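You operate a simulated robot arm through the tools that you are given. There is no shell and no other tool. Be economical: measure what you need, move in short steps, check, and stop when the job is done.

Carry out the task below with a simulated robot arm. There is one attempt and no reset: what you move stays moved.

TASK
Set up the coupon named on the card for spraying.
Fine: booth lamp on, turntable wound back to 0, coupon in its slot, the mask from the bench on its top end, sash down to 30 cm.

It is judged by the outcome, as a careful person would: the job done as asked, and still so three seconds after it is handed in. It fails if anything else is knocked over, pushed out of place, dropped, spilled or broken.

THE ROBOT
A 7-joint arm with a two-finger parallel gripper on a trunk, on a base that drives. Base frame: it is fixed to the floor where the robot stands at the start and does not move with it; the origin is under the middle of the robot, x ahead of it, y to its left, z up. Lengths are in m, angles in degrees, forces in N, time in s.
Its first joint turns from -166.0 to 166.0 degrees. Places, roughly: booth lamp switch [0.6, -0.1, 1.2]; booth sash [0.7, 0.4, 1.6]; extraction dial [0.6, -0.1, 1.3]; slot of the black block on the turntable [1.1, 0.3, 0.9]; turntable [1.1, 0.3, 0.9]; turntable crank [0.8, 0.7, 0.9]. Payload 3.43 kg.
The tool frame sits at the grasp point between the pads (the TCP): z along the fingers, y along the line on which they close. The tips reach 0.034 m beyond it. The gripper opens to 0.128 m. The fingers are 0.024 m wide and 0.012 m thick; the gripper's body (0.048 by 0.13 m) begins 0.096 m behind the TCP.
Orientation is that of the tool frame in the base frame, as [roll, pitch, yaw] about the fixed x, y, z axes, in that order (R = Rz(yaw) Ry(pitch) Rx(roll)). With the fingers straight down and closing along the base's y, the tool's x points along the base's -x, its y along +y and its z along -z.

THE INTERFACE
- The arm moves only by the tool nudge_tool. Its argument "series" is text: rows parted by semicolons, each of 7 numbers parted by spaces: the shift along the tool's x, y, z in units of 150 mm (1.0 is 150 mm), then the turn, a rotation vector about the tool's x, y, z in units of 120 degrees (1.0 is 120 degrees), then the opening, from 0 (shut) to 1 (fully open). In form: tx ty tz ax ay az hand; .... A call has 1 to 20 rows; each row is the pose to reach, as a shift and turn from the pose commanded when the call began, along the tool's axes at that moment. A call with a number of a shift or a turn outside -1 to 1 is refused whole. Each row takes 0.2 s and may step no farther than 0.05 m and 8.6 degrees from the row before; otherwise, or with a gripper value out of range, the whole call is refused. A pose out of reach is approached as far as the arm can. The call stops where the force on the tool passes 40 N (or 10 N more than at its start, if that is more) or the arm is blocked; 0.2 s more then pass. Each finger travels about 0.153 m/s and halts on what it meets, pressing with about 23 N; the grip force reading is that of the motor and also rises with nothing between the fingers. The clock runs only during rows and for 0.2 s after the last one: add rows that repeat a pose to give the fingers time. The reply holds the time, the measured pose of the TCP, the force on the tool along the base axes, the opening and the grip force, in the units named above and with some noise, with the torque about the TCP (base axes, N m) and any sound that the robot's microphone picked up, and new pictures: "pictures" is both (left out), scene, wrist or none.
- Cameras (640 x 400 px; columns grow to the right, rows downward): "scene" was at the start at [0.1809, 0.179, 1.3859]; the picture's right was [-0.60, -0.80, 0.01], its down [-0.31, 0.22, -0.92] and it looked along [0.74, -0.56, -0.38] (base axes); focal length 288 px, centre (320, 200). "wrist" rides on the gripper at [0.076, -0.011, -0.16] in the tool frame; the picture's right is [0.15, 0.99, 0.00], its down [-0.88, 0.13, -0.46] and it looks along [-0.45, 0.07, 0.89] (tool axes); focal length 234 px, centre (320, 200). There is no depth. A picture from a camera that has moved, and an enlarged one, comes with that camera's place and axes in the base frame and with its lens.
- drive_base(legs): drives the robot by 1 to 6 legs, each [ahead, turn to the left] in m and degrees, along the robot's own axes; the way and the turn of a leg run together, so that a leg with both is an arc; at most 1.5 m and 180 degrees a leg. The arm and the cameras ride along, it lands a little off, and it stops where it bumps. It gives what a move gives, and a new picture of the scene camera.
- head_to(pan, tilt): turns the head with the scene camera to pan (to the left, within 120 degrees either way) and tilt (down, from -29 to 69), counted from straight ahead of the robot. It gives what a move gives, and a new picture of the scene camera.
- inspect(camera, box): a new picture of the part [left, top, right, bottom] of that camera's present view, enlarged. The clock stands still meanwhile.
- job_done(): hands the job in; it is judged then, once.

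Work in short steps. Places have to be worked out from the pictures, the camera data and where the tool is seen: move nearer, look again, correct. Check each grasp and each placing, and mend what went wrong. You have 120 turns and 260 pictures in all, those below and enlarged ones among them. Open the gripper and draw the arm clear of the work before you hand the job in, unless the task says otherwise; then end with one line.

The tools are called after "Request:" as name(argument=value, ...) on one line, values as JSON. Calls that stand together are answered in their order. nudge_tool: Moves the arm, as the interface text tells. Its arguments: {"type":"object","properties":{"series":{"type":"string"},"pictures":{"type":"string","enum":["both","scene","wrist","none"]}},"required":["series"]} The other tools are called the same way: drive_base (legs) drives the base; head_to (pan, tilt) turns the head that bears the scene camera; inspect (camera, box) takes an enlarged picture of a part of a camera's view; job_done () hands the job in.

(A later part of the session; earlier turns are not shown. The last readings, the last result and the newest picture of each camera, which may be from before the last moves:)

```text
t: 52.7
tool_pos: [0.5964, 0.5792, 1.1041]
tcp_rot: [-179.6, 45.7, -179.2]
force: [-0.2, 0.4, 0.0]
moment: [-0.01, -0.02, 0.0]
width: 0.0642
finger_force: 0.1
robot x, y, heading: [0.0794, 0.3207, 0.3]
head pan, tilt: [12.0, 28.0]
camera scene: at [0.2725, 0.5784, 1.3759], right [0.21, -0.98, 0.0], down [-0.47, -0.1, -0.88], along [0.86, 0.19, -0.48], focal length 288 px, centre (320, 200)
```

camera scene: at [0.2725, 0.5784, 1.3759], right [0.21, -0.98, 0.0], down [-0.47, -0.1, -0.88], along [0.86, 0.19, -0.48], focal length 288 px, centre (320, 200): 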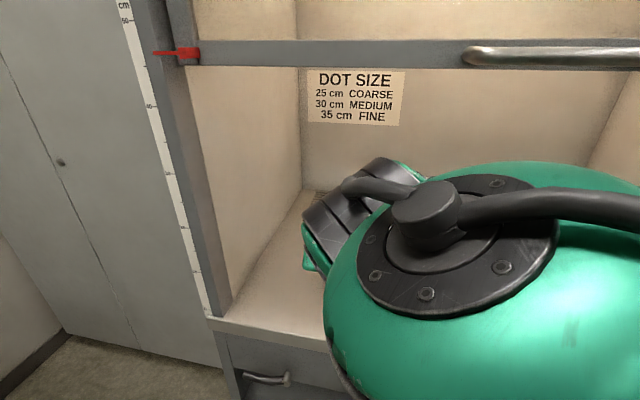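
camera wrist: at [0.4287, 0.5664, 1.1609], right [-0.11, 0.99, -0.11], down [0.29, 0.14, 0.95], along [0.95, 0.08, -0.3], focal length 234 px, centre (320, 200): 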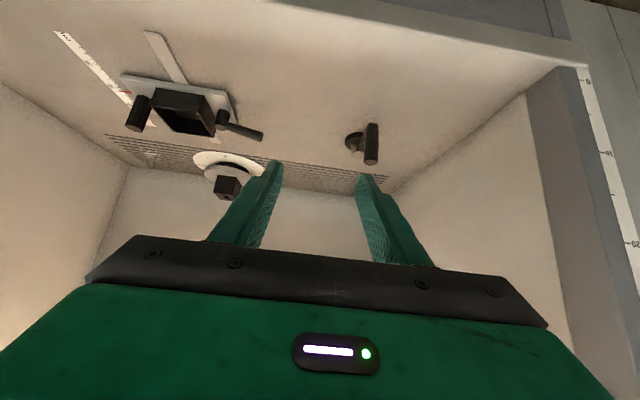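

The wrist camera puts the handle at [0.775, 0.673], which agrees. I move to just before it.

Request:
nudge_tool(series="-0.04 0.2 0.2 0 0 0 0.5; -0.08 0.4 0.4 0 0 0 0.5; -0.12 0.62 0.6 0 0 0 0.5; -0.15 0.62 0.8 0 0 0 0.5", pictures="wrist")

```text
t: 53.7
tool_pos: [0.696, 0.6745, 1.0343]
tcp_rot: [-179.9, 45.5, -178.9]
force: [0.1, 0.4, 0.8]
moment: [0.0, 0.01, -0.01]
width: 0.0638
finger_force: 0.0
robot x, y, heading: [0.077, 0.3201, 0.0]
head pan, tilt: [12.0, 28.0]
camera wrist: at [0.5288, 0.6606, 1.0924], right [-0.12, 0.99, -0.11], down [0.29, 0.14, 0.95], along [0.95, 0.08, -0.3], focal length 234 px, centre (320, 200)
```

wrist: 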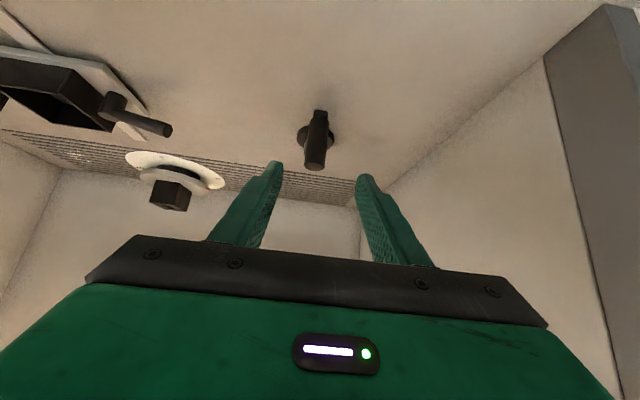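

The handle at [0.775, 0.671] lies straight along the fingers. I advance and close on it.

Request:
nudge_tool(series="-0.01 -0.02 0.25 0 0 0 0.5; -0.03 -0.02 0.5 0 0 0 0.5; -0.04 -0.02 0.7 0 0 0 0.5; -0.04 -0.02 0.7 0 0 0 0.1; -0.04 -0.02 0.7 0 0 0 0.1", pictures="wrist")

```text
t: 54.9
tool_pos: [0.778, 0.6667, 0.9834]
tcp_rot: [173.1, 43.0, 175.6]
force: [-9.0, 0.2, 4.6]
moment: [0.08, 0.11, 0.0]
width: 0.0229
finger_force: 45.0
robot x, y, heading: [0.0746, 0.3254, 0.0]
head pan, tilt: [12.0, 28.0]
camera wrist: at [0.6142, 0.6494, 1.0469], right [-0.11, 0.99, -0.01], down [0.33, 0.05, 0.94], along [0.94, 0.1, -0.33], focal length 234 px, centre (320, 200)
```

wrist: 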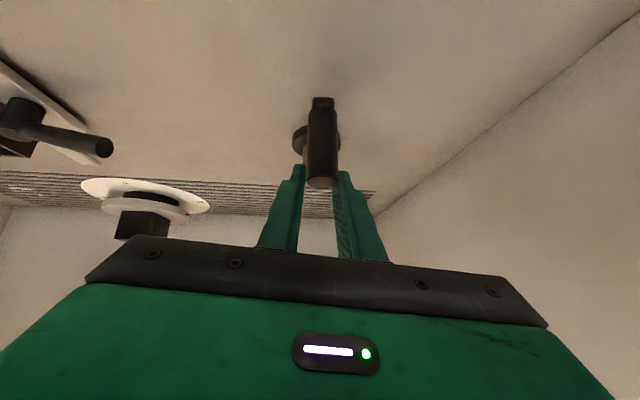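

The fingers closed at 23 mm with grip force. I enlarge to see how the handle sits between them.

Request:
inspect(camera="wrist", box=[240, 80, 400, 260])

Request:
head_to(pan=45, tilt=28)

```text
2.22 times, centred on (320, 170) of wrist
camera zoom: at [0.6142, 0.6494, 1.0469], right [-0.11, 0.99, -0.01], down [0.33, 0.05, 0.94], along [0.94, 0.1, -0.33], focal length 520 px, centre (320, 267)
```

zoom: 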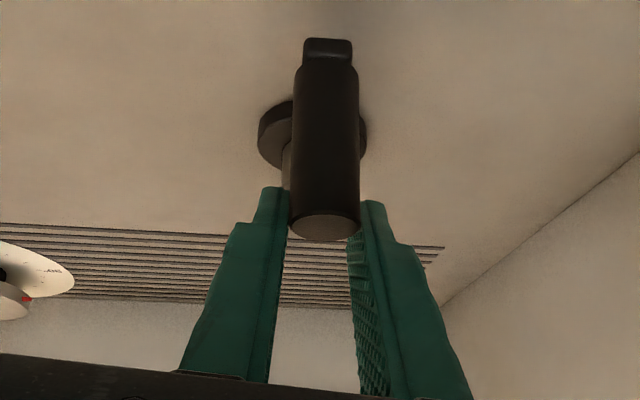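

```text
t: 55.8
tool_pos: [0.7795, 0.6659, 0.9833]
tcp_rot: [173.0, 43.0, 175.6]
force: [-17.2, -1.3, 3.2]
moment: [-0.05, 0.32, 0.0]
width: 0.023
finger_force: 44.8
robot x, y, heading: [0.0815, 0.3264, 0.1]
head pan, tilt: [45.0, 28.0]
camera scene: at [0.2089, 0.6473, 1.3821], right [0.96, -0.28, -0.01], down [-0.13, -0.4, -0.91], along [0.25, 0.87, -0.42], focal length 288 px, centre (320, 200)
```

scene: 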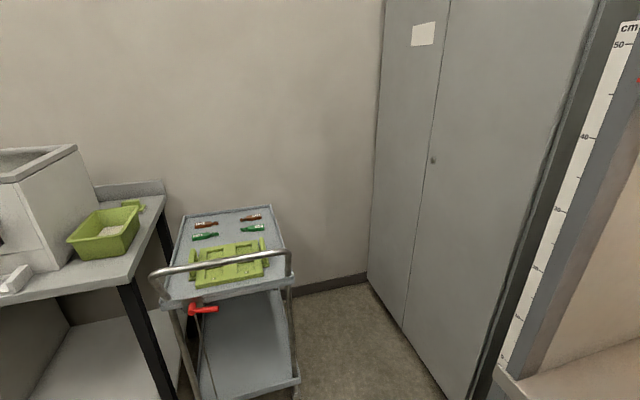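

Request:
head_to(pan=0, tilt=45)

```text
t: 57.0
tool_pos: [0.7802, 0.6656, 0.9835]
tcp_rot: [173.3, 43.2, 175.5]
force: [-17.9, 0.1, 3.6]
moment: [-0.06, 0.05, 0.05]
width: 0.023
finger_force: 44.9
robot x, y, heading: [0.0773, 0.3279, 0.1]
head pan, tilt: [0.0, 45.0]
camera scene: at [0.2049, 0.6473, 1.3765], right [0.97, -0.25, -0.01], down [-0.13, -0.46, -0.88], along [0.21, 0.85, -0.47], focal length 288 px, centre (320, 200)
```

scene: 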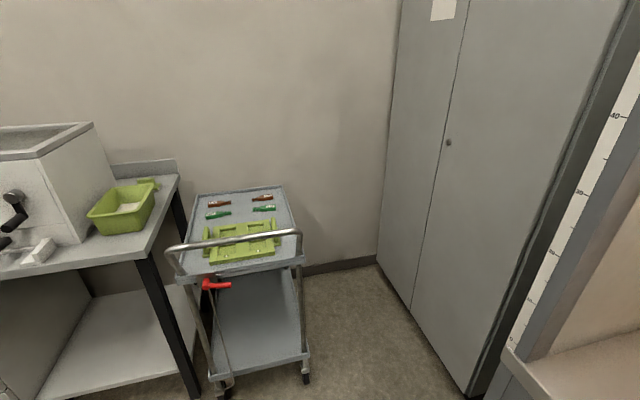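

The head is jammed against the arm's elbow (it did not turn to pan 0), which is what twisted the arm. I turn the head away, release the handle and retreat, then move the base further left.

Request:
head_to(pan=60, tilt=30)

Request:
nudge_tool(series="0 0 0 0 0 0 0.3; 0 0 0 0 0 0 0.5; 0 0 -0.25 0 0 0 0.5; 0 0 -0.5 0 0 0 0.5; 0 -0.2 -0.8 0 0 0 0.5; 0 -0.5 -0.9 0 0 0 0.5; 0 -0.8 -1 0 0 0 0.5; 0 -1 -1 0 0 0 0.5", pictures="wrist")

```text
t: 58.3
tool_pos: [0.7811, 0.6641, 0.984]
tcp_rot: [173.4, 43.2, 175.3]
force: [-22.7, -0.4, 6.5]
moment: [-0.02, 0.24, 0.01]
width: 0.0226
finger_force: 45.5
robot x, y, heading: [0.0786, 0.323, 0.3]
head pan, tilt: [60.0, 30.0]
camera scene: at [0.2062, 0.6474, 1.3789], right [0.97, -0.26, -0.01], down [-0.13, -0.43, -0.89], along [0.23, 0.86, -0.45], focal length 288 px, centre (320, 200)
```

scene: 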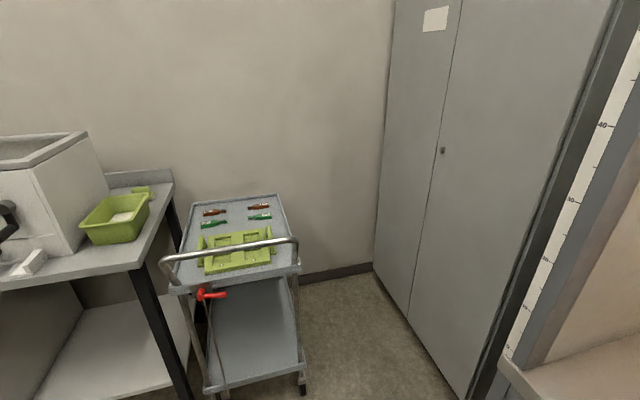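

```text
refused: row 5 steps farther than a row can; nothing moved
```

Request:
nudge_tool(series="0 0 0 0 0 0 0.3; 0 0 0 0 0 0 0.5; 0 0 -0.25 0 0 0 0.5; 0 0 -0.5 0 0 0 0.5; 0 -0.1 -0.75 0 0 0 0.5; 0 -0.4 -0.85 0 0 0 0.5; 0 -0.7 -0.95 0 0 0 0.5; 0 -1 -1 0 0 0 0.5", pictures="both")

```text
t: 59.4
tool_pos: [0.8094, 0.5254, 1.0393]
tcp_rot: [177.5, 44.9, 160.5]
force: [-0.4, 1.7, -1.0]
moment: [-0.09, 0.0, -0.13]
width: 0.0636
finger_force: 0.0
robot x, y, heading: [0.0796, 0.3242, 0.3]
head pan, tilt: [60.0, 30.0]
stopped in row 5: the arm was blocked; the commanded pose is now the measured one
camera scene: at [0.2257, 0.6435, 1.3971], right [0.89, -0.45, -0.01], down [-0.13, -0.23, -0.96], along [0.43, 0.86, -0.27], focal length 288 px, centre (320, 200)
camera wrist: at [0.6474, 0.5643, 1.0986], right [0.2, 0.98, -0.07], down [0.32, 0.0, 0.95], along [0.93, -0.21, -0.31], focal length 234 px, centre (320, 200)
```

scene: 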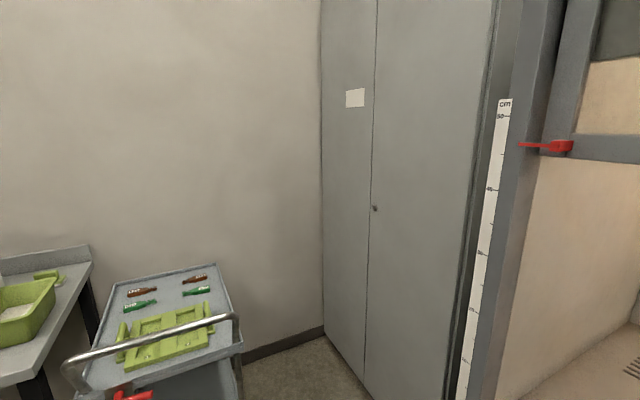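
wrist: 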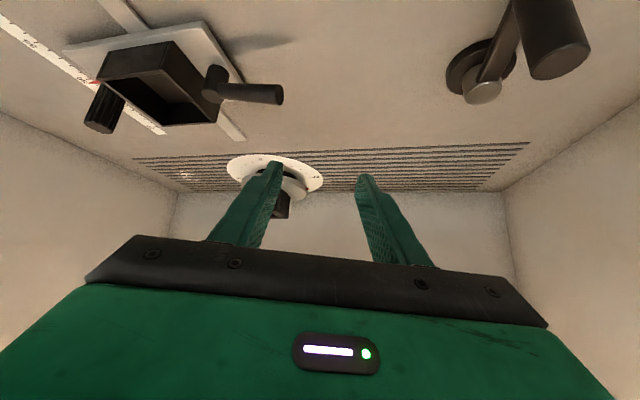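

The arm is now free of the handle but crowded by the head. I turn the head further away and move the tool to the right and out.

Request:
head_to(pan=100, tilt=20)

Request:
nudge_tool(series="0 -0.2 -0.05 0 0 0 0.5; 0.02 -0.4 -0.15 0 0 0 0.5; 0.05 -0.65 -0.3 0 0 0 0.5; 0.1 -0.85 -0.45 0 0 0 0.5; 0.1 -1 -0.6 0 0 0 0.5", pictures="wrist")

```text
t: 60.5
tool_pos: [0.7973, 0.5468, 1.0371]
tcp_rot: [176.6, 44.0, 162.9]
force: [0.5, -0.5, -0.7]
moment: [0.02, 0.03, -0.05]
width: 0.0641
finger_force: 0.0
robot x, y, heading: [0.0772, 0.323, 0.5]
head pan, tilt: [100.0, 20.0]
camera scene: at [0.1715, 0.6513, 1.3901], right [0.99, 0.13, -0.01], down [0.03, -0.34, -0.94], along [-0.13, 0.93, -0.34], focal length 288 px, centre (320, 200)
```

scene: 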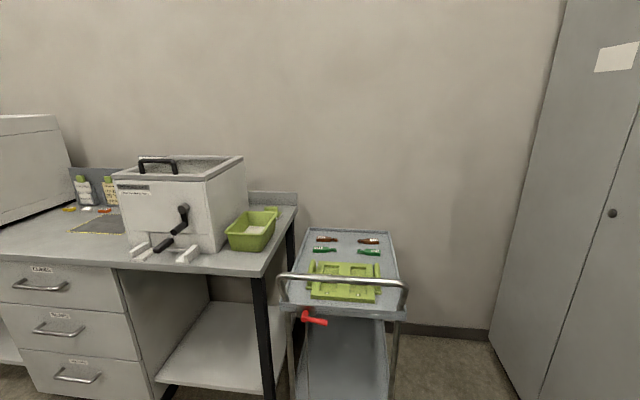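

```text
t: 61.6
tool_pos: [0.6843, 0.4246, 1.0854]
tcp_rot: [177.6, 44.7, 164.0]
force: [0.0, 0.3, -0.3]
moment: [0.05, -0.01, -0.01]
width: 0.0641
finger_force: 0.1
robot x, y, heading: [0.0776, 0.32, 0.3]
head pan, tilt: [100.0, 20.0]
camera wrist: at [0.5197, 0.4526, 1.1458], right [0.14, 0.99, -0.07], down [0.32, 0.02, 0.95], along [0.94, -0.16, -0.31], focal length 234 px, centre (320, 200)
```

wrist: 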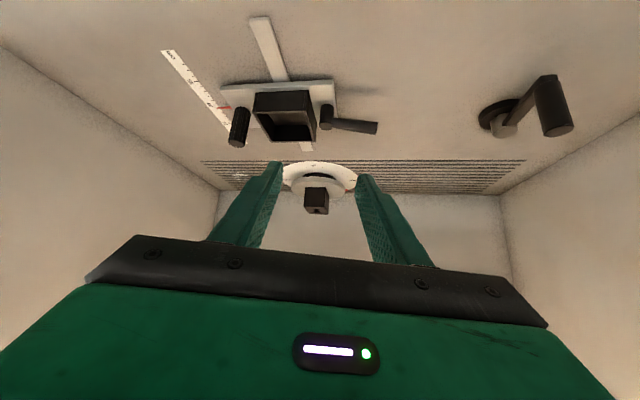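

Request:
nudge_tool(series="-0.02 -0.2 -0.15 -0.02 0 -0.02 0.5; -0.04 -0.4 -0.3 -0.04 0 -0.04 0.5; -0.06 -0.6 -0.4 -0.06 0 -0.06 0.5; -0.08 -0.8 -0.5 -0.08 0 -0.08 0.5; -0.09 -0.92 -0.53 -0.095 0 -0.095 0.5; -0.09 -0.92 -0.53 -0.095 0 -0.095 0.5", pictures="none")

Request:
head_to(pan=10, tilt=35)

```text
t: 63.0
tool_pos: [0.6041, 0.2997, 1.1477]
tcp_rot: [177.7, 45.1, -179.8]
force: [-0.1, 0.4, 0.3]
moment: [0.04, 0.0, 0.0]
width: 0.0641
finger_force: 0.0
robot x, y, heading: [0.0803, 0.3259, 0.2]
head pan, tilt: [100.0, 20.0]
```

```text
t: 64.7
tool_pos: [0.6047, 0.2993, 1.1487]
tcp_rot: [177.6, 45.2, -179.9]
force: [0.9, -0.1, -0.6]
moment: [-0.01, -0.01, 0.0]
width: 0.0642
finger_force: 0.0
robot x, y, heading: [0.0782, 0.3237, 0.2]
head pan, tilt: [10.0, 35.0]
camera scene: at [0.2709, 0.5752, 1.3647], right [0.18, -0.98, 0.0], down [-0.58, -0.1, -0.81], along [0.8, 0.15, -0.59], focal length 288 px, centre (320, 200)
```

scene: 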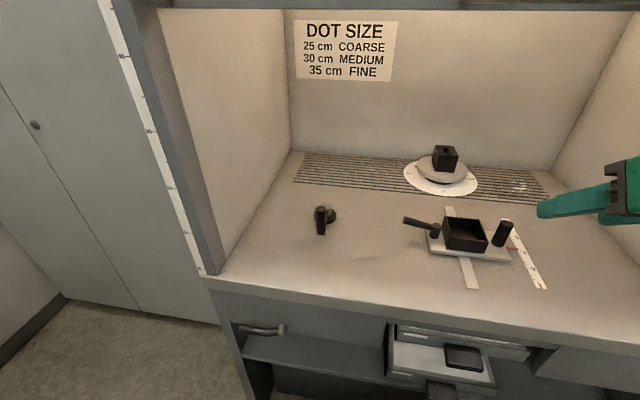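

The head is free again. I drive the base further left so the crank lies straight ahead of the arm.

Request:
drive_base(legs=[[-0.38, 0], [0, 90], [0.36, 0], [0, -90], [0.38, 0]])

```text
t: 79.8
tool_pos: [0.6119, 0.6714, 1.1486]
tcp_rot: [177.5, 45.1, -179.5]
force: [0.9, -0.6, 0.5]
moment: [-0.01, -0.01, 0.01]
width: 0.0641
finger_force: 0.1
robot x, y, heading: [0.0847, 0.691, 0.7]
head pan, tilt: [10.0, 35.0]
camera scene: at [0.2736, 0.9436, 1.365], right [0.19, -0.98, 0.0], down [-0.57, -0.11, -0.81], along [0.8, 0.15, -0.58], focal length 288 px, centre (320, 200)
```

scene: 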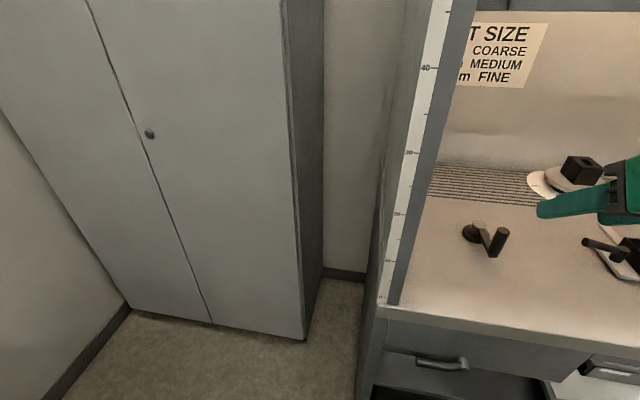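

The tool is at y 0.671, lined up with the crank. I look through the wrist camera and at the crank.

Request:
inspect(camera="wrist", box=[160, 50, 480, 250])

Request:
inspect(camera="scene", box=[440, 120, 640, 280])

```text
2.00 times, centred on (320, 150) of wrist
camera zoom: at [0.4451, 0.6518, 1.2073], right [-0.14, 0.99, -0.07], down [0.29, 0.11, 0.95], along [0.94, 0.11, -0.31], focal length 468 px, centre (320, 300)
```

zoom: 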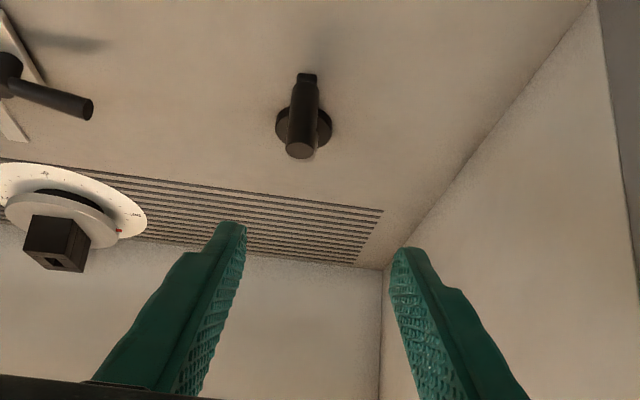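

```text
2.50 times, centred on (540, 200) of scene
camera zoom: at [0.2736, 0.9436, 1.365], right [0.19, -0.98, 0.0], down [-0.57, -0.11, -0.81], along [0.8, 0.15, -0.58], focal length 720 px, centre (-230, 200)
```

zoom: 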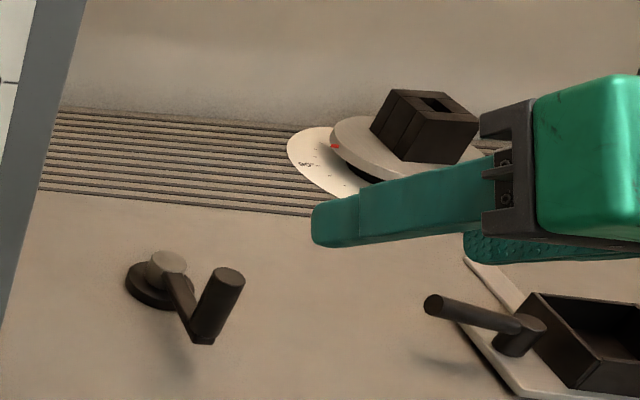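

Handle at [0.769, 0.664], hub at [0.855, 0.669]. I approach along the finger direction.

Request:
nudge_tool(series="0.03 -0.02 0.25 0 0 0 0.5; 0.06 -0.05 0.5 0 0 0 0.5; 0.1 -0.05 0.75 0 0 0 0.5; 0.105 -0.05 0.92 0 0 0 0.5", pictures="wrist")

```text
t: 80.8
tool_pos: [0.6963, 0.6728, 1.0642]
tcp_rot: [177.6, 45.7, -179.4]
force: [-0.6, 1.1, -0.7]
moment: [-0.01, -0.01, -0.01]
width: 0.0642
finger_force: 0.0
out of reach, approached as far as the arm can: row 3, 4
robot x, y, heading: [0.0809, 0.6934, 0.9]
head pan, tilt: [10.0, 35.0]
camera wrist: at [0.5305, 0.6534, 1.1208], right [-0.14, 0.99, -0.08], down [0.28, 0.11, 0.95], along [0.95, 0.11, -0.3], focal length 234 px, centre (320, 200)
```

wrist: 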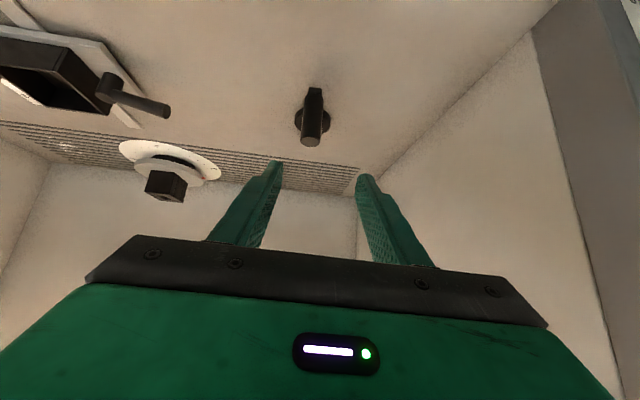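

At this tilt the spot is too near the robot, so I back the base 0.17 m.

Request:
drive_base(legs=[[-0.17, 0]])

Request:
nudge_tool(series="-0.05 0 0.2 0 0 0 0.5; -0.1 0 0.4 0 0 0 0.5; -0.15 0 0.6 0 0 0 0.5; -0.2 0 0.8 0 0 0 0.5; -0.25 0 0.95 0 0 0 0.5; -0.25 0 0.95 0 0 0 0.5", pictures="wrist")

```text
t: 82.3
tool_pos: [0.5259, 0.6701, 1.0636]
tcp_rot: [177.6, 45.7, -179.5]
force: [-0.2, 1.0, 0.9]
moment: [0.02, -0.01, -0.02]
width: 0.0639
finger_force: 0.1
robot x, y, heading: [-0.0891, 0.6886, 0.8]
head pan, tilt: [10.0, 35.0]
camera scene: at [0.1007, 0.9419, 1.3649], right [0.19, -0.98, 0.0], down [-0.57, -0.11, -0.81], along [0.8, 0.15, -0.58], focal length 288 px, centre (320, 200)
```

scene: 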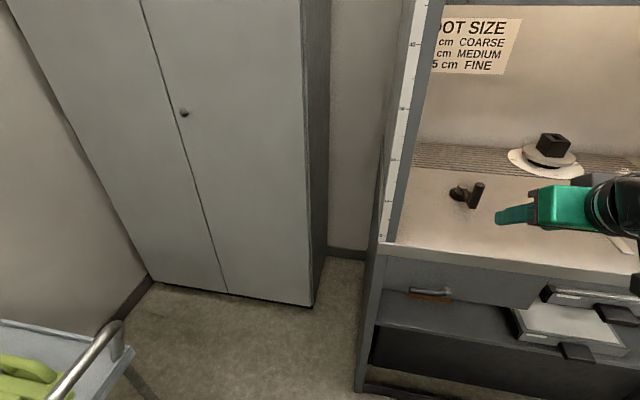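

```text
t: 83.7
tool_pos: [0.6402, 0.6775, 0.9989]
tcp_rot: [177.5, 46.4, -179.4]
force: [0.0, 0.3, -0.4]
moment: [0.0, 0.01, 0.02]
width: 0.0641
finger_force: 0.1
robot x, y, heading: [-0.0892, 0.6905, 0.9]
head pan, tilt: [10.0, 35.0]
camera wrist: at [0.4731, 0.6574, 1.0552], right [-0.14, 0.99, -0.08], down [0.27, 0.11, 0.96], along [0.95, 0.11, -0.28], focal length 234 px, centre (320, 200)
```

wrist: 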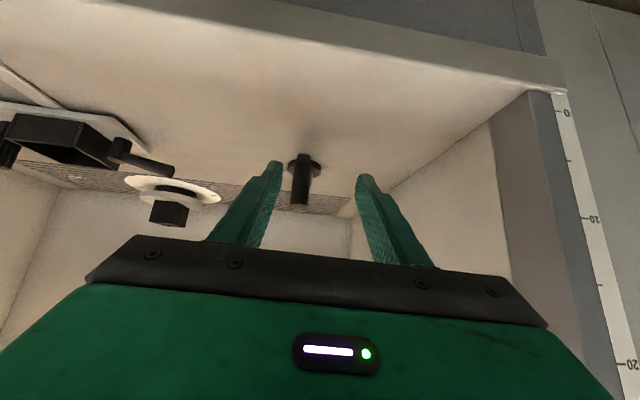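

The handle lies between the fingers' line. I advance to [0.770, 0.664, 0.958] and close.

Request:
nudge_tool(series="-0.1 -0.05 0.2 0 0 0 0.5; -0.2 -0.09 0.4 0 0 0 0.5; -0.3 -0.09 0.6 0 0 0 0.5; -0.4 -0.09 0.816 0 0 0 0.5; -0.4 -0.09 0.816 0 0 0 0.5; -0.4 -0.09 0.816 0 0 0 0.1; -0.4 -0.09 0.816 0 0 0 0.1", pictures="wrist")

```text
t: 85.3
tool_pos: [0.7703, 0.6689, 0.9602]
tcp_rot: [177.7, 46.4, -179.4]
force: [2.9, -0.4, -1.8]
moment: [-1.58, -0.08, 0.02]
width: 0.0236
finger_force: 44.4
robot x, y, heading: [-0.0889, 0.6872, 0.8]
head pan, tilt: [10.0, 35.0]
camera wrist: at [0.6034, 0.6509, 1.0143], right [-0.14, 0.99, -0.08], down [0.27, 0.11, 0.96], along [0.95, 0.11, -0.29], focal length 234 px, centre (320, 200)
```

wrist: 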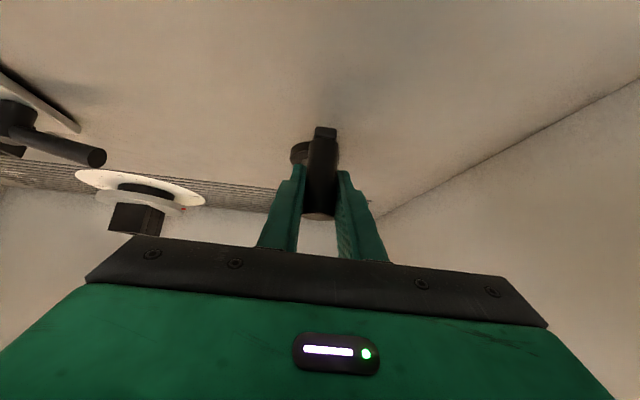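

The handle is gripped (24 mm). I turn the crank a trial 30° counter-clockwise (seen from above) and watch the turntable.

Request:
nudge_tool(series="-0.002 -0.05 0.002 0 0 0 0.1; -0.006 -0.1 0.006 0 0 0 0.1; -0.014 -0.149 0.014 0 0 0 0.1; -0.024 -0.196 0.025 0 0 0 0.1; -0.037 -0.242 0.039 0 0 0 0.1; -0.053 -0.287 0.0555 0 0 0 0.1", pictures="both")

Request:
inspect(camera="scene", box=[440, 120, 640, 220])

```text
t: 86.7
tool_pos: [0.7824, 0.6247, 0.9594]
tcp_rot: [177.6, 46.5, -179.7]
force: [-21.4, -14.3, 16.9]
moment: [-1.38, 0.16, 0.01]
width: 0.0232
finger_force: 44.6
robot x, y, heading: [-0.0863, 0.6889, 0.6]
head pan, tilt: [10.0, 35.0]
camera scene: at [0.0993, 0.9415, 1.3652], right [0.19, -0.98, 0.0], down [-0.57, -0.11, -0.81], along [0.8, 0.15, -0.58], focal length 288 px, centre (320, 200)
camera wrist: at [0.6158, 0.6061, 1.0138], right [-0.14, 0.99, -0.08], down [0.27, 0.11, 0.96], along [0.95, 0.11, -0.28], focal length 234 px, centre (320, 200)
```

scene: 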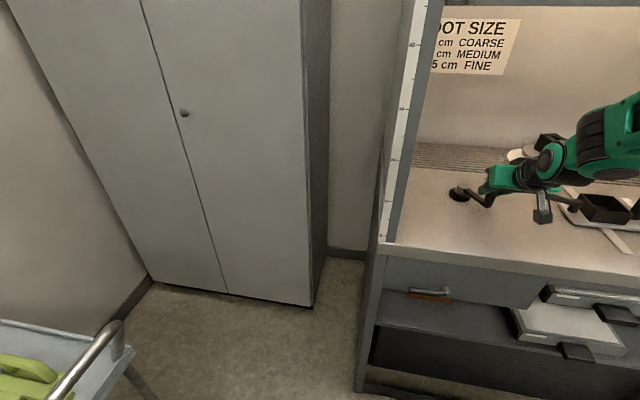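
wrist: 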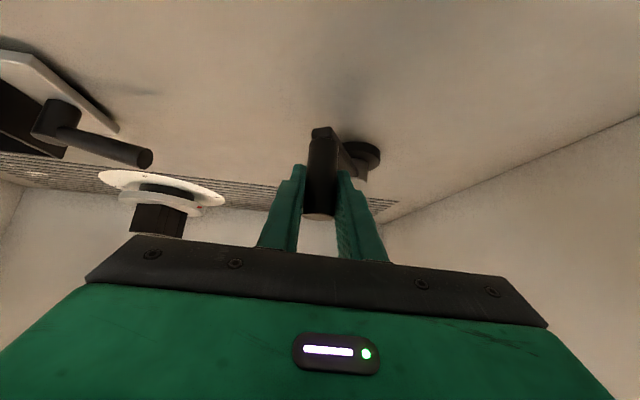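

```text
3.20 times, centred on (540, 170) of scene
camera zoom: at [0.0993, 0.9415, 1.3652], right [0.19, -0.98, 0.0], down [-0.57, -0.11, -0.81], along [0.8, 0.15, -0.58], focal length 922 px, centre (-384, 296)
```

zoom: 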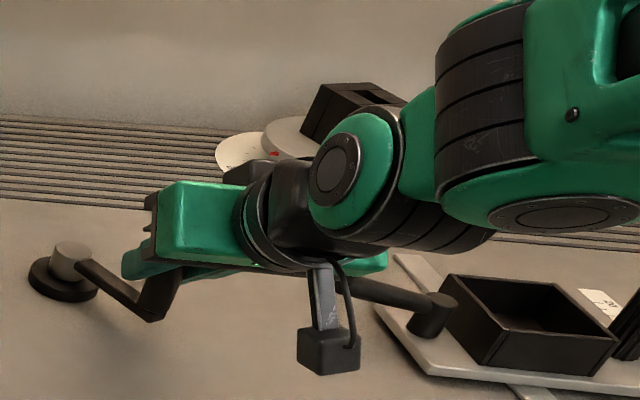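

Counter-clockwise turns the table the right way, about 14° per 30° of crank. I continue to the 90° crank point.

Request:
nudge_tool(series="-0.036 -0.073 0.038 0 0 0 0.1; -0.085 -0.144 0.089 0 0 0 0.1; -0.141 -0.201 0.148 0 0 0 0.1; -0.204 -0.243 0.214 0 0 0 0.1; -0.27 -0.269 0.283 0 0 0 0.1; -0.339 -0.278 0.356 0 0 0 0.1", pictures="both")

Request:
inspect(camera="wrist", box=[60, 130, 260, 250])

```text
t: 87.2
tool_pos: [0.783, 0.6131, 0.967]
tcp_rot: [177.6, 47.1, -179.4]
force: [16.7, 11.9, -16.5]
moment: [-1.15, 0.93, 0.2]
width: 0.0235
finger_force: 44.9
robot x, y, heading: [-0.0919, 0.6916, 0.8]
head pan, tilt: [10.0, 35.0]
stopped in row 2: the force on the tool passed its limit at 42 N (the readings are from after the stop); the commanded pose is now the measured one
camera scene: at [0.103, 0.942, 1.3646], right [0.19, -0.98, 0.0], down [-0.58, -0.11, -0.81], along [0.8, 0.15, -0.59], focal length 288 px, centre (320, 200)
camera wrist: at [0.6165, 0.594, 1.0201], right [-0.14, 0.99, -0.08], down [0.26, 0.12, 0.96], along [0.96, 0.11, -0.27], focal length 234 px, centre (320, 200)
```

scene: 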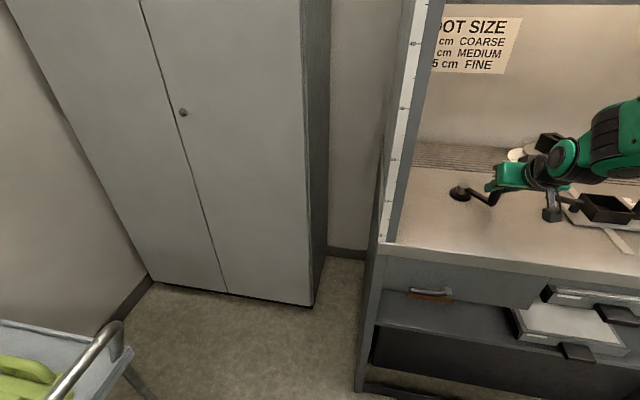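
wrist: 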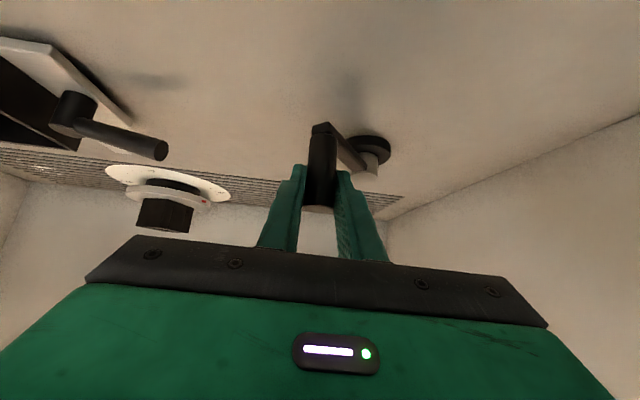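

```text
3.20 times, centred on (160, 190) of wrist
camera zoom: at [0.6165, 0.594, 1.0201], right [-0.14, 0.99, -0.08], down [0.26, 0.12, 0.96], along [0.96, 0.11, -0.27], focal length 749 px, centre (832, 232)
```

zoom: 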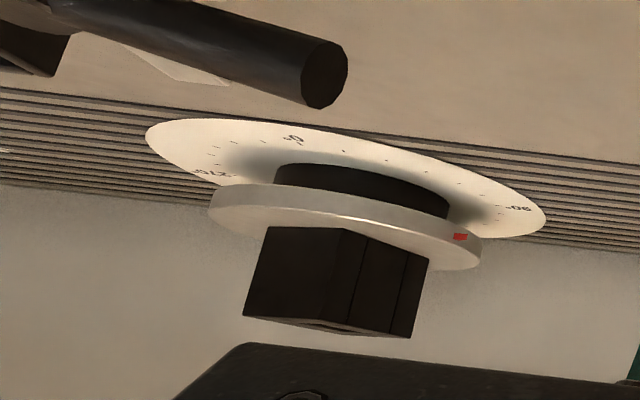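

The table mark is moving the right way; the grip strained because my crank circle is slightly off. I enlarge the crank in the wrist view to refine the hub's place.

Request:
inspect(camera="wrist", box=[270, 100, 430, 220])

```text
3.33 times, centred on (350, 160) of wrist
camera zoom: at [0.6165, 0.594, 1.0201], right [-0.14, 0.99, -0.08], down [0.26, 0.12, 0.96], along [0.96, 0.11, -0.27], focal length 781 px, centre (220, 333)
```

zoom: 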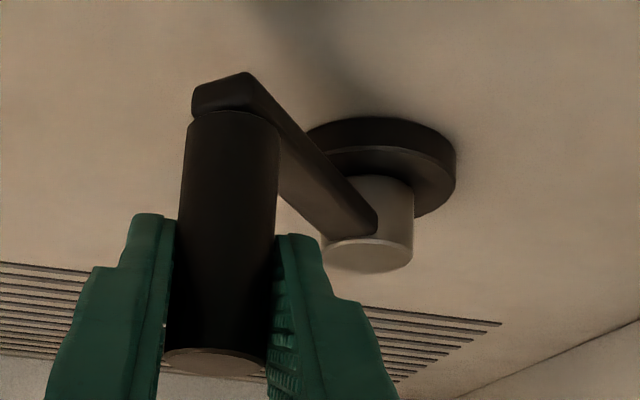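

From this view the hub is at [0.858, 0.671], the radius is 0.083 and the crank stands at 43°. I continue on the corrected circle in smaller steps.

Request:
nudge_tool(series="-0.015 -0.022 0.016 0 0 0 0.05; -0.031 -0.043 0.033 0 0 0 0.05; -0.058 -0.071 0.061 0 0 0 0.05; -0.086 -0.099 0.09 0 0 0 0.05; -0.116 -0.12 0.122 0 0 0 0.05; -0.146 -0.139 0.154 0 0 0 0.05; -0.178 -0.153 0.187 0 0 0 0.05; -0.21 -0.165 0.221 0 0 0 0.05; -0.277 -0.173 0.291 0 0 0 0.05", pictures="wrist")

```text
t: 89.2
tool_pos: [0.8453, 0.5794, 0.9679]
tcp_rot: [178.2, 47.0, -179.9]
force: [-2.4, -27.0, -23.8]
moment: [-1.59, 0.0, -0.17]
width: 0.0232
finger_force: 45.0
robot x, y, heading: [-0.0903, 0.686, 0.4]
head pan, tilt: [10.0, 35.0]
camera wrist: at [0.6771, 0.5641, 1.0205], right [-0.13, 0.99, -0.08], down [0.26, 0.12, 0.96], along [0.96, 0.1, -0.27], focal length 234 px, centre (320, 200)
```

wrist: 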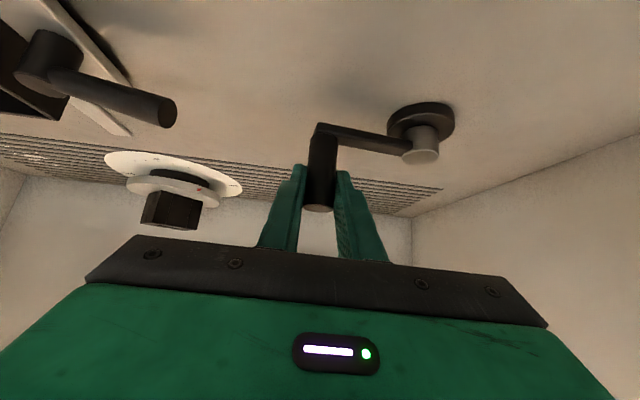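

That worked. I enlarge the crank and turntable again.

Request:
inspect(camera="wrist", box=[270, 90, 470, 220])

Request:
inspect(camera="wrist", box=[80, 130, 260, 240])

```text
3.08 times, centred on (370, 155) of wrist
camera zoom: at [0.6771, 0.5641, 1.0205], right [-0.13, 0.99, -0.08], down [0.26, 0.12, 0.96], along [0.96, 0.1, -0.27], focal length 720 px, centre (166, 338)
```

zoom: 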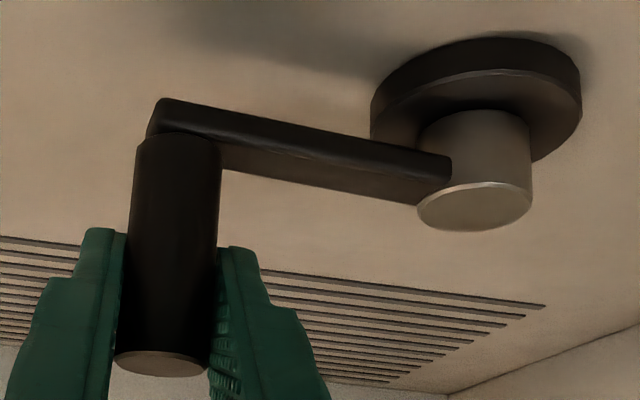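

```text
3.56 times, centred on (170, 185) of wrist
camera zoom: at [0.6771, 0.5641, 1.0205], right [-0.13, 0.99, -0.08], down [0.26, 0.12, 0.96], along [0.96, 0.1, -0.27], focal length 833 px, centre (853, 253)
```

zoom: 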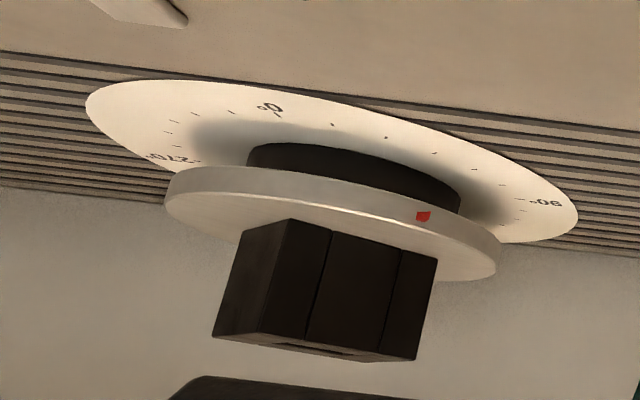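

The crank is at 92°, and the table mark reads about 45° (gear ≈ 1:3), so about 135° of crank remain. I continue round to 140°.

Request:
nudge_tool(series="-0.028 0.005 0.029 0 0 0 0.05; -0.055 0.01 0.058 0 0 0 0.05; -0.088 0.022 0.094 0 0 0 0.05; -0.12 0.035 0.129 0 0 0 0.05; -0.151 0.057 0.162 0 0 0 0.05; -0.182 0.08 0.195 0 0 0 0.05; -0.21 0.107 0.225 0 0 0 0.05; -0.238 0.135 0.255 0 0 0 0.05; -0.262 0.17 0.28 0 0 0 0.05; -0.286 0.205 0.306 0 0 0 0.05", pictures="wrist")

Request:
inspect(camera="wrist", box=[270, 90, 470, 220])

Request:
inspect(camera="wrist", box=[40, 120, 260, 250])

```text
t: 89.9
tool_pos: [0.8438, 0.5815, 0.9732]
tcp_rot: [178.4, 47.0, 179.9]
force: [2.1, -2.6, -33.3]
moment: [-1.17, 0.92, 0.03]
width: 0.0234
finger_force: 45.2
robot x, y, heading: [-0.0903, 0.6893, 0.7]
head pan, tilt: [10.0, 35.0]
stopped in row 3: the force on the tool passed its limit at 46 N (the readings are from after the stop); the commanded pose is now the measured one
camera wrist: at [0.6761, 0.5653, 1.0271], right [-0.12, 0.99, -0.09], down [0.26, 0.12, 0.96], along [0.96, 0.09, -0.27], focal length 234 px, centre (320, 200)
```

wrist: 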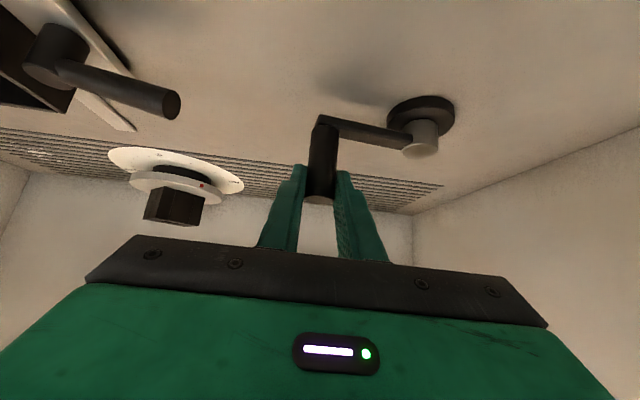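

```text
3.08 times, centred on (370, 155) of wrist
camera zoom: at [0.6761, 0.5653, 1.0271], right [-0.12, 0.99, -0.09], down [0.26, 0.12, 0.96], along [0.96, 0.09, -0.27], focal length 720 px, centre (166, 338)
```

zoom: 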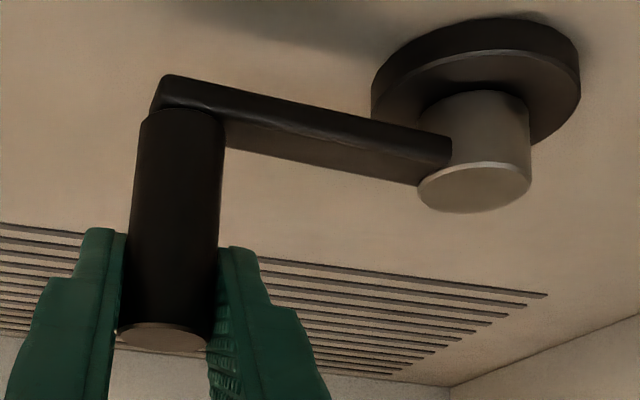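

```text
2.91 times, centred on (150, 185) of wrist
camera zoom: at [0.6761, 0.5653, 1.0271], right [-0.12, 0.99, -0.09], down [0.26, 0.12, 0.96], along [0.96, 0.09, -0.27], focal length 681 px, centre (814, 244)
```

zoom: 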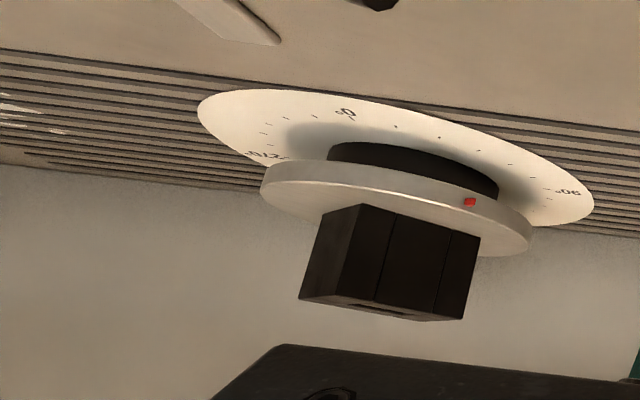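

The grip slipped up the handle because pulling along x only works by friction. I release, yaw the gripper 45° so its closing line follows the crank's path, and look before regripping.

Request:
nudge_tool(series="0 0 0 0 0 0 0.45; 0 0 0 0 0 0 0.45; 0 0 -0.27 0 0 0 0.45; 0 0 -0.53 0 0 0 0.45; -0.02 0.05 -0.5 0.0457 0 0.0427 0.45; -0.03 0.1 -0.47 0.0914 0 0.0853 0.45; -0.05 0.15 -0.44 0.137 0 0.128 0.45; -0.07 0.2 -0.41 0.183 0 0.171 0.45; -0.08 0.25 -0.38 0.228 0 0.213 0.45; -0.09 0.3 -0.343 0.274 0 0.256 0.45; -0.09 0.3 -0.343 0.274 0 0.256 0.45", pictures="both")

```text
t: 92.3
tool_pos: [0.816, 0.6257, 1.0261]
tcp_rot: [177.9, 46.8, 134.6]
force: [1.0, -0.7, 0.2]
moment: [-0.01, 0.01, -0.01]
width: 0.0574
finger_force: 0.0
robot x, y, heading: [-0.0859, 0.6894, 0.6]
head pan, tilt: [10.0, 35.0]
camera scene: at [0.1011, 0.9419, 1.3649], right [0.19, -0.98, 0.0], down [-0.57, -0.11, -0.81], along [0.8, 0.15, -0.58], focal length 288 px, centre (320, 200)
camera wrist: at [0.6861, 0.7327, 1.0793], right [0.61, 0.78, -0.08], down [0.27, -0.11, 0.96], along [0.74, -0.61, -0.28], focal length 234 px, centre (320, 200)
```

scene: 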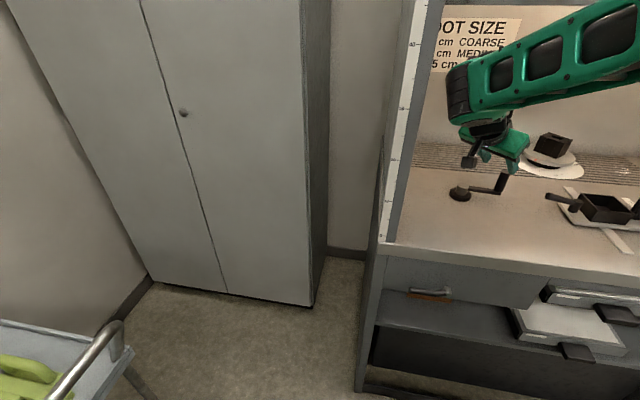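
wrist: 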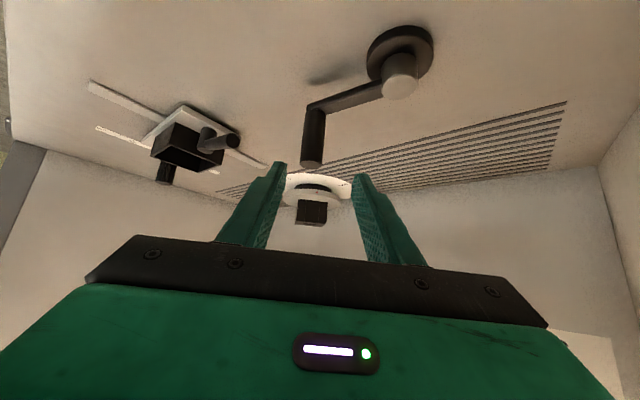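

The handle sits at [0.857, 0.577], between the fingers' line. I advance and grip it.

Request:
nudge_tool(series="0.01 -0.02 0.25 0 0 0 0.45; 0.02 -0.036 0.5 0 0 0 0.45; 0.026 -0.036 0.644 0 0 0 0.45; 0.026 -0.036 0.644 0 0 0 0.45; 0.026 -0.036 0.644 0 0 0 0.05; 0.026 -0.036 0.644 0 0 0 0.05; 0.026 -0.036 0.644 0 0 0 0.05", pictures="wrist")

```text
t: 93.9
tool_pos: [0.8624, 0.5742, 0.9568]
tcp_rot: [178.0, 46.8, 134.6]
force: [1.7, -6.0, -2.1]
moment: [-1.18, 0.59, 0.07]
width: 0.0235
finger_force: 44.8
robot x, y, heading: [-0.0845, 0.6872, 0.8]
head pan, tilt: [10.0, 35.0]
camera wrist: at [0.7319, 0.6823, 1.011], right [0.61, 0.78, -0.08], down [0.27, -0.11, 0.96], along [0.74, -0.61, -0.28], focal length 234 px, centre (320, 200)
```

wrist: 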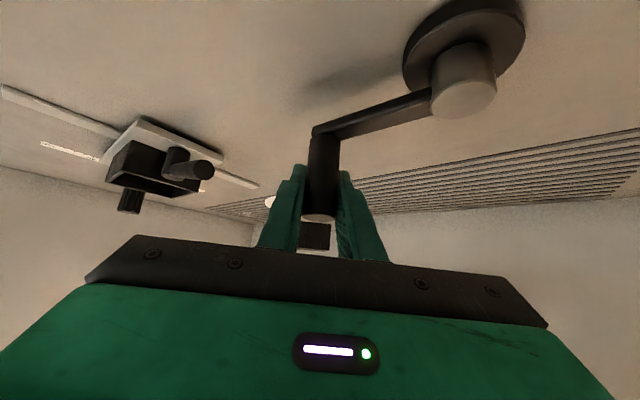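

Gripped squarely. I turn on from 92° to 150° of crank, mostly along the closing line.

Request:
nudge_tool(series="-0.018 0.03 0.019 0 0 0 0.05; -0.035 0.063 0.037 0 0 0 0.05; -0.054 0.106 0.057 0 0 0 0.05; -0.07 0.15 0.074 0 0 0 0.05; -0.083 0.198 0.088 0 0 0 0.05; -0.093 0.246 0.099 0 0 0 0.05; -0.1 0.295 0.107 0 0 0 0.05; -0.105 0.345 0.112 0 0 0 0.05; -0.107 0.395 0.114 0 0 0 0.05; -0.105 0.446 0.112 0 0 0 0.05; -0.1 0.496 0.107 0 0 0 0.05; -0.093 0.545 0.099 0 0 0 0.05", pictures="both")

Request:
inspect(camera="scene", box=[440, 110, 620, 220])

```text
t: 95.2
tool_pos: [0.8862, 0.5791, 0.9655]
tcp_rot: [178.0, 47.1, 134.2]
force: [5.1, -16.1, -32.0]
moment: [-0.42, 1.01, -0.05]
width: 0.0236
finger_force: 44.8
robot x, y, heading: [-0.0894, 0.687, 0.5]
head pan, tilt: [10.0, 35.0]
stopped in row 6: the force on the tool passed its limit at 41 N (the readings are from after the stop); the commanded pose is now the measured one
camera scene: at [0.1038, 0.9414, 1.3646], right [0.19, -0.98, 0.0], down [-0.58, -0.11, -0.81], along [0.8, 0.15, -0.59], focal length 288 px, centre (320, 200)
camera wrist: at [0.7577, 0.6884, 1.0186], right [0.62, 0.78, -0.08], down [0.26, -0.11, 0.96], along [0.74, -0.62, -0.27], focal length 234 px, centre (320, 200)
```

scene: 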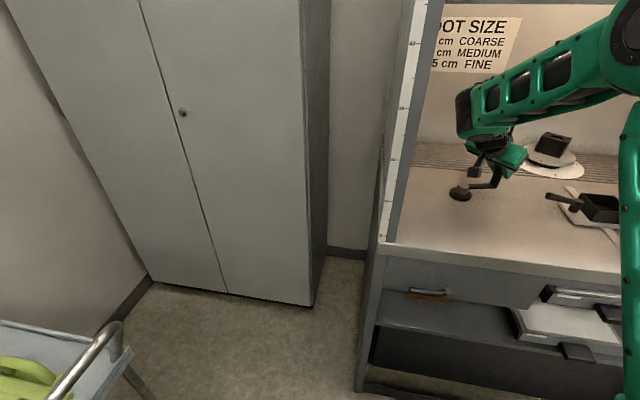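
wrist: 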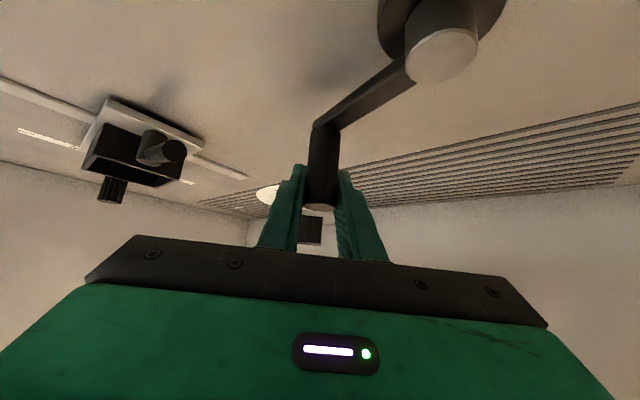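

```text
3.56 times, centred on (530, 165) of scene
camera zoom: at [0.1038, 0.9414, 1.3646], right [0.19, -0.98, 0.0], down [-0.58, -0.11, -0.81], along [0.8, 0.15, -0.59], focal length 1024 px, centre (-427, 324)
```

zoom: 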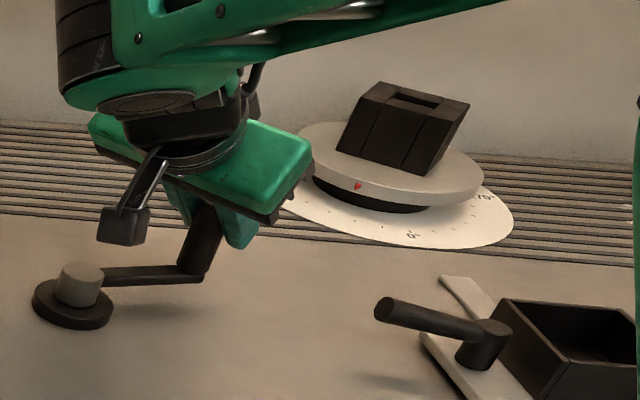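

The table is moving well (mark about 40° now), and the crank stands at about 110°. I go on with a slightly larger radius and a small downward bias.

Request:
nudge_tool(series="-0.006 0.046 0.02 0 0 0 0.05; -0.01 0.092 0.036 0 0 0 0.05; -0.011 0.145 0.05 0 0 0 0.05; -0.011 0.199 0.06 0 0 0 0.05; -0.006 0.253 0.067 0 0 0 0.05; 0.001 0.307 0.071 0 0 0 0.05; 0.012 0.36 0.071 0 0 0 0.05; 0.026 0.413 0.069 0 0 0 0.05; 0.042 0.465 0.062 0 0 0 0.05; 0.061 0.515 0.052 0 0 0 0.05", pictures="both")

Request:
inspect(camera="scene", box=[440, 110, 620, 220])

```text
t: 97.5
tool_pos: [0.9413, 0.6396, 0.964]
tcp_rot: [177.1, 47.5, 133.8]
force: [11.9, -3.9, 35.8]
moment: [-1.21, 0.89, 0.01]
width: 0.0242
finger_force: 44.9
robot x, y, heading: [-0.0848, 0.6896, 0.7]
head pan, tilt: [10.0, 35.0]
camera scene: at [0.1, 0.9418, 1.3651], right [0.19, -0.98, 0.0], down [-0.57, -0.11, -0.81], along [0.8, 0.15, -0.58], focal length 288 px, centre (320, 200)
camera wrist: at [0.8113, 0.7485, 1.0143], right [0.62, 0.78, -0.07], down [0.25, -0.11, 0.96], along [0.75, -0.61, -0.26], focal length 234 px, centre (320, 200)
```

scene: 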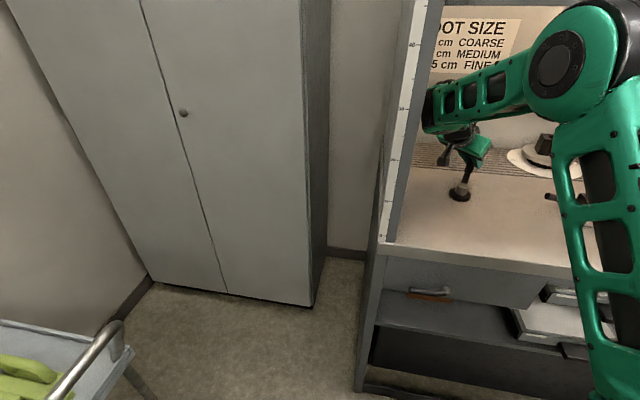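
wrist: 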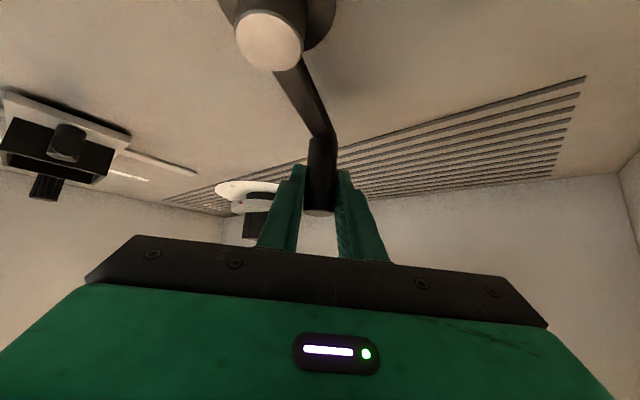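

```text
3.56 times, centred on (530, 165) of scene
camera zoom: at [0.1, 0.9418, 1.3651], right [0.19, -0.98, 0.0], down [-0.57, -0.11, -0.81], along [0.8, 0.15, -0.58], focal length 1024 px, centre (-427, 324)
```

zoom: 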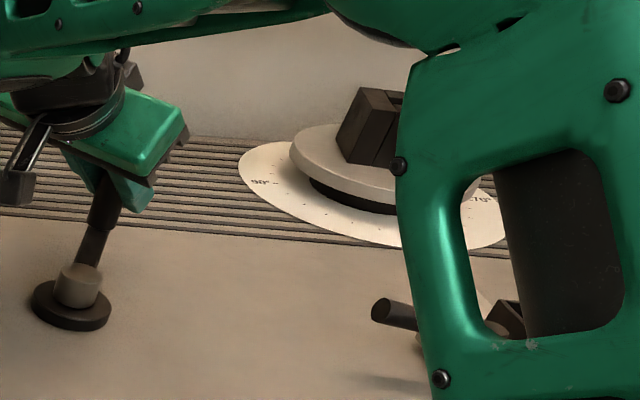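

The crank is at about 160°. I enlarge the wrist view of the turntable to read its mark.

Request:
inspect(camera="wrist", box=[200, 160, 300, 250])

```text
4.44 times, centred on (250, 205) of wrist
camera zoom: at [0.8113, 0.7485, 1.0143], right [0.62, 0.78, -0.07], down [0.25, -0.11, 0.96], along [0.75, -0.61, -0.26], focal length 1041 px, centre (631, 178)
```

zoom: 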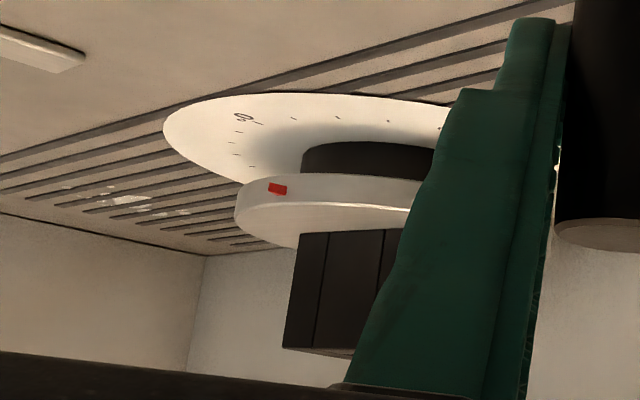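

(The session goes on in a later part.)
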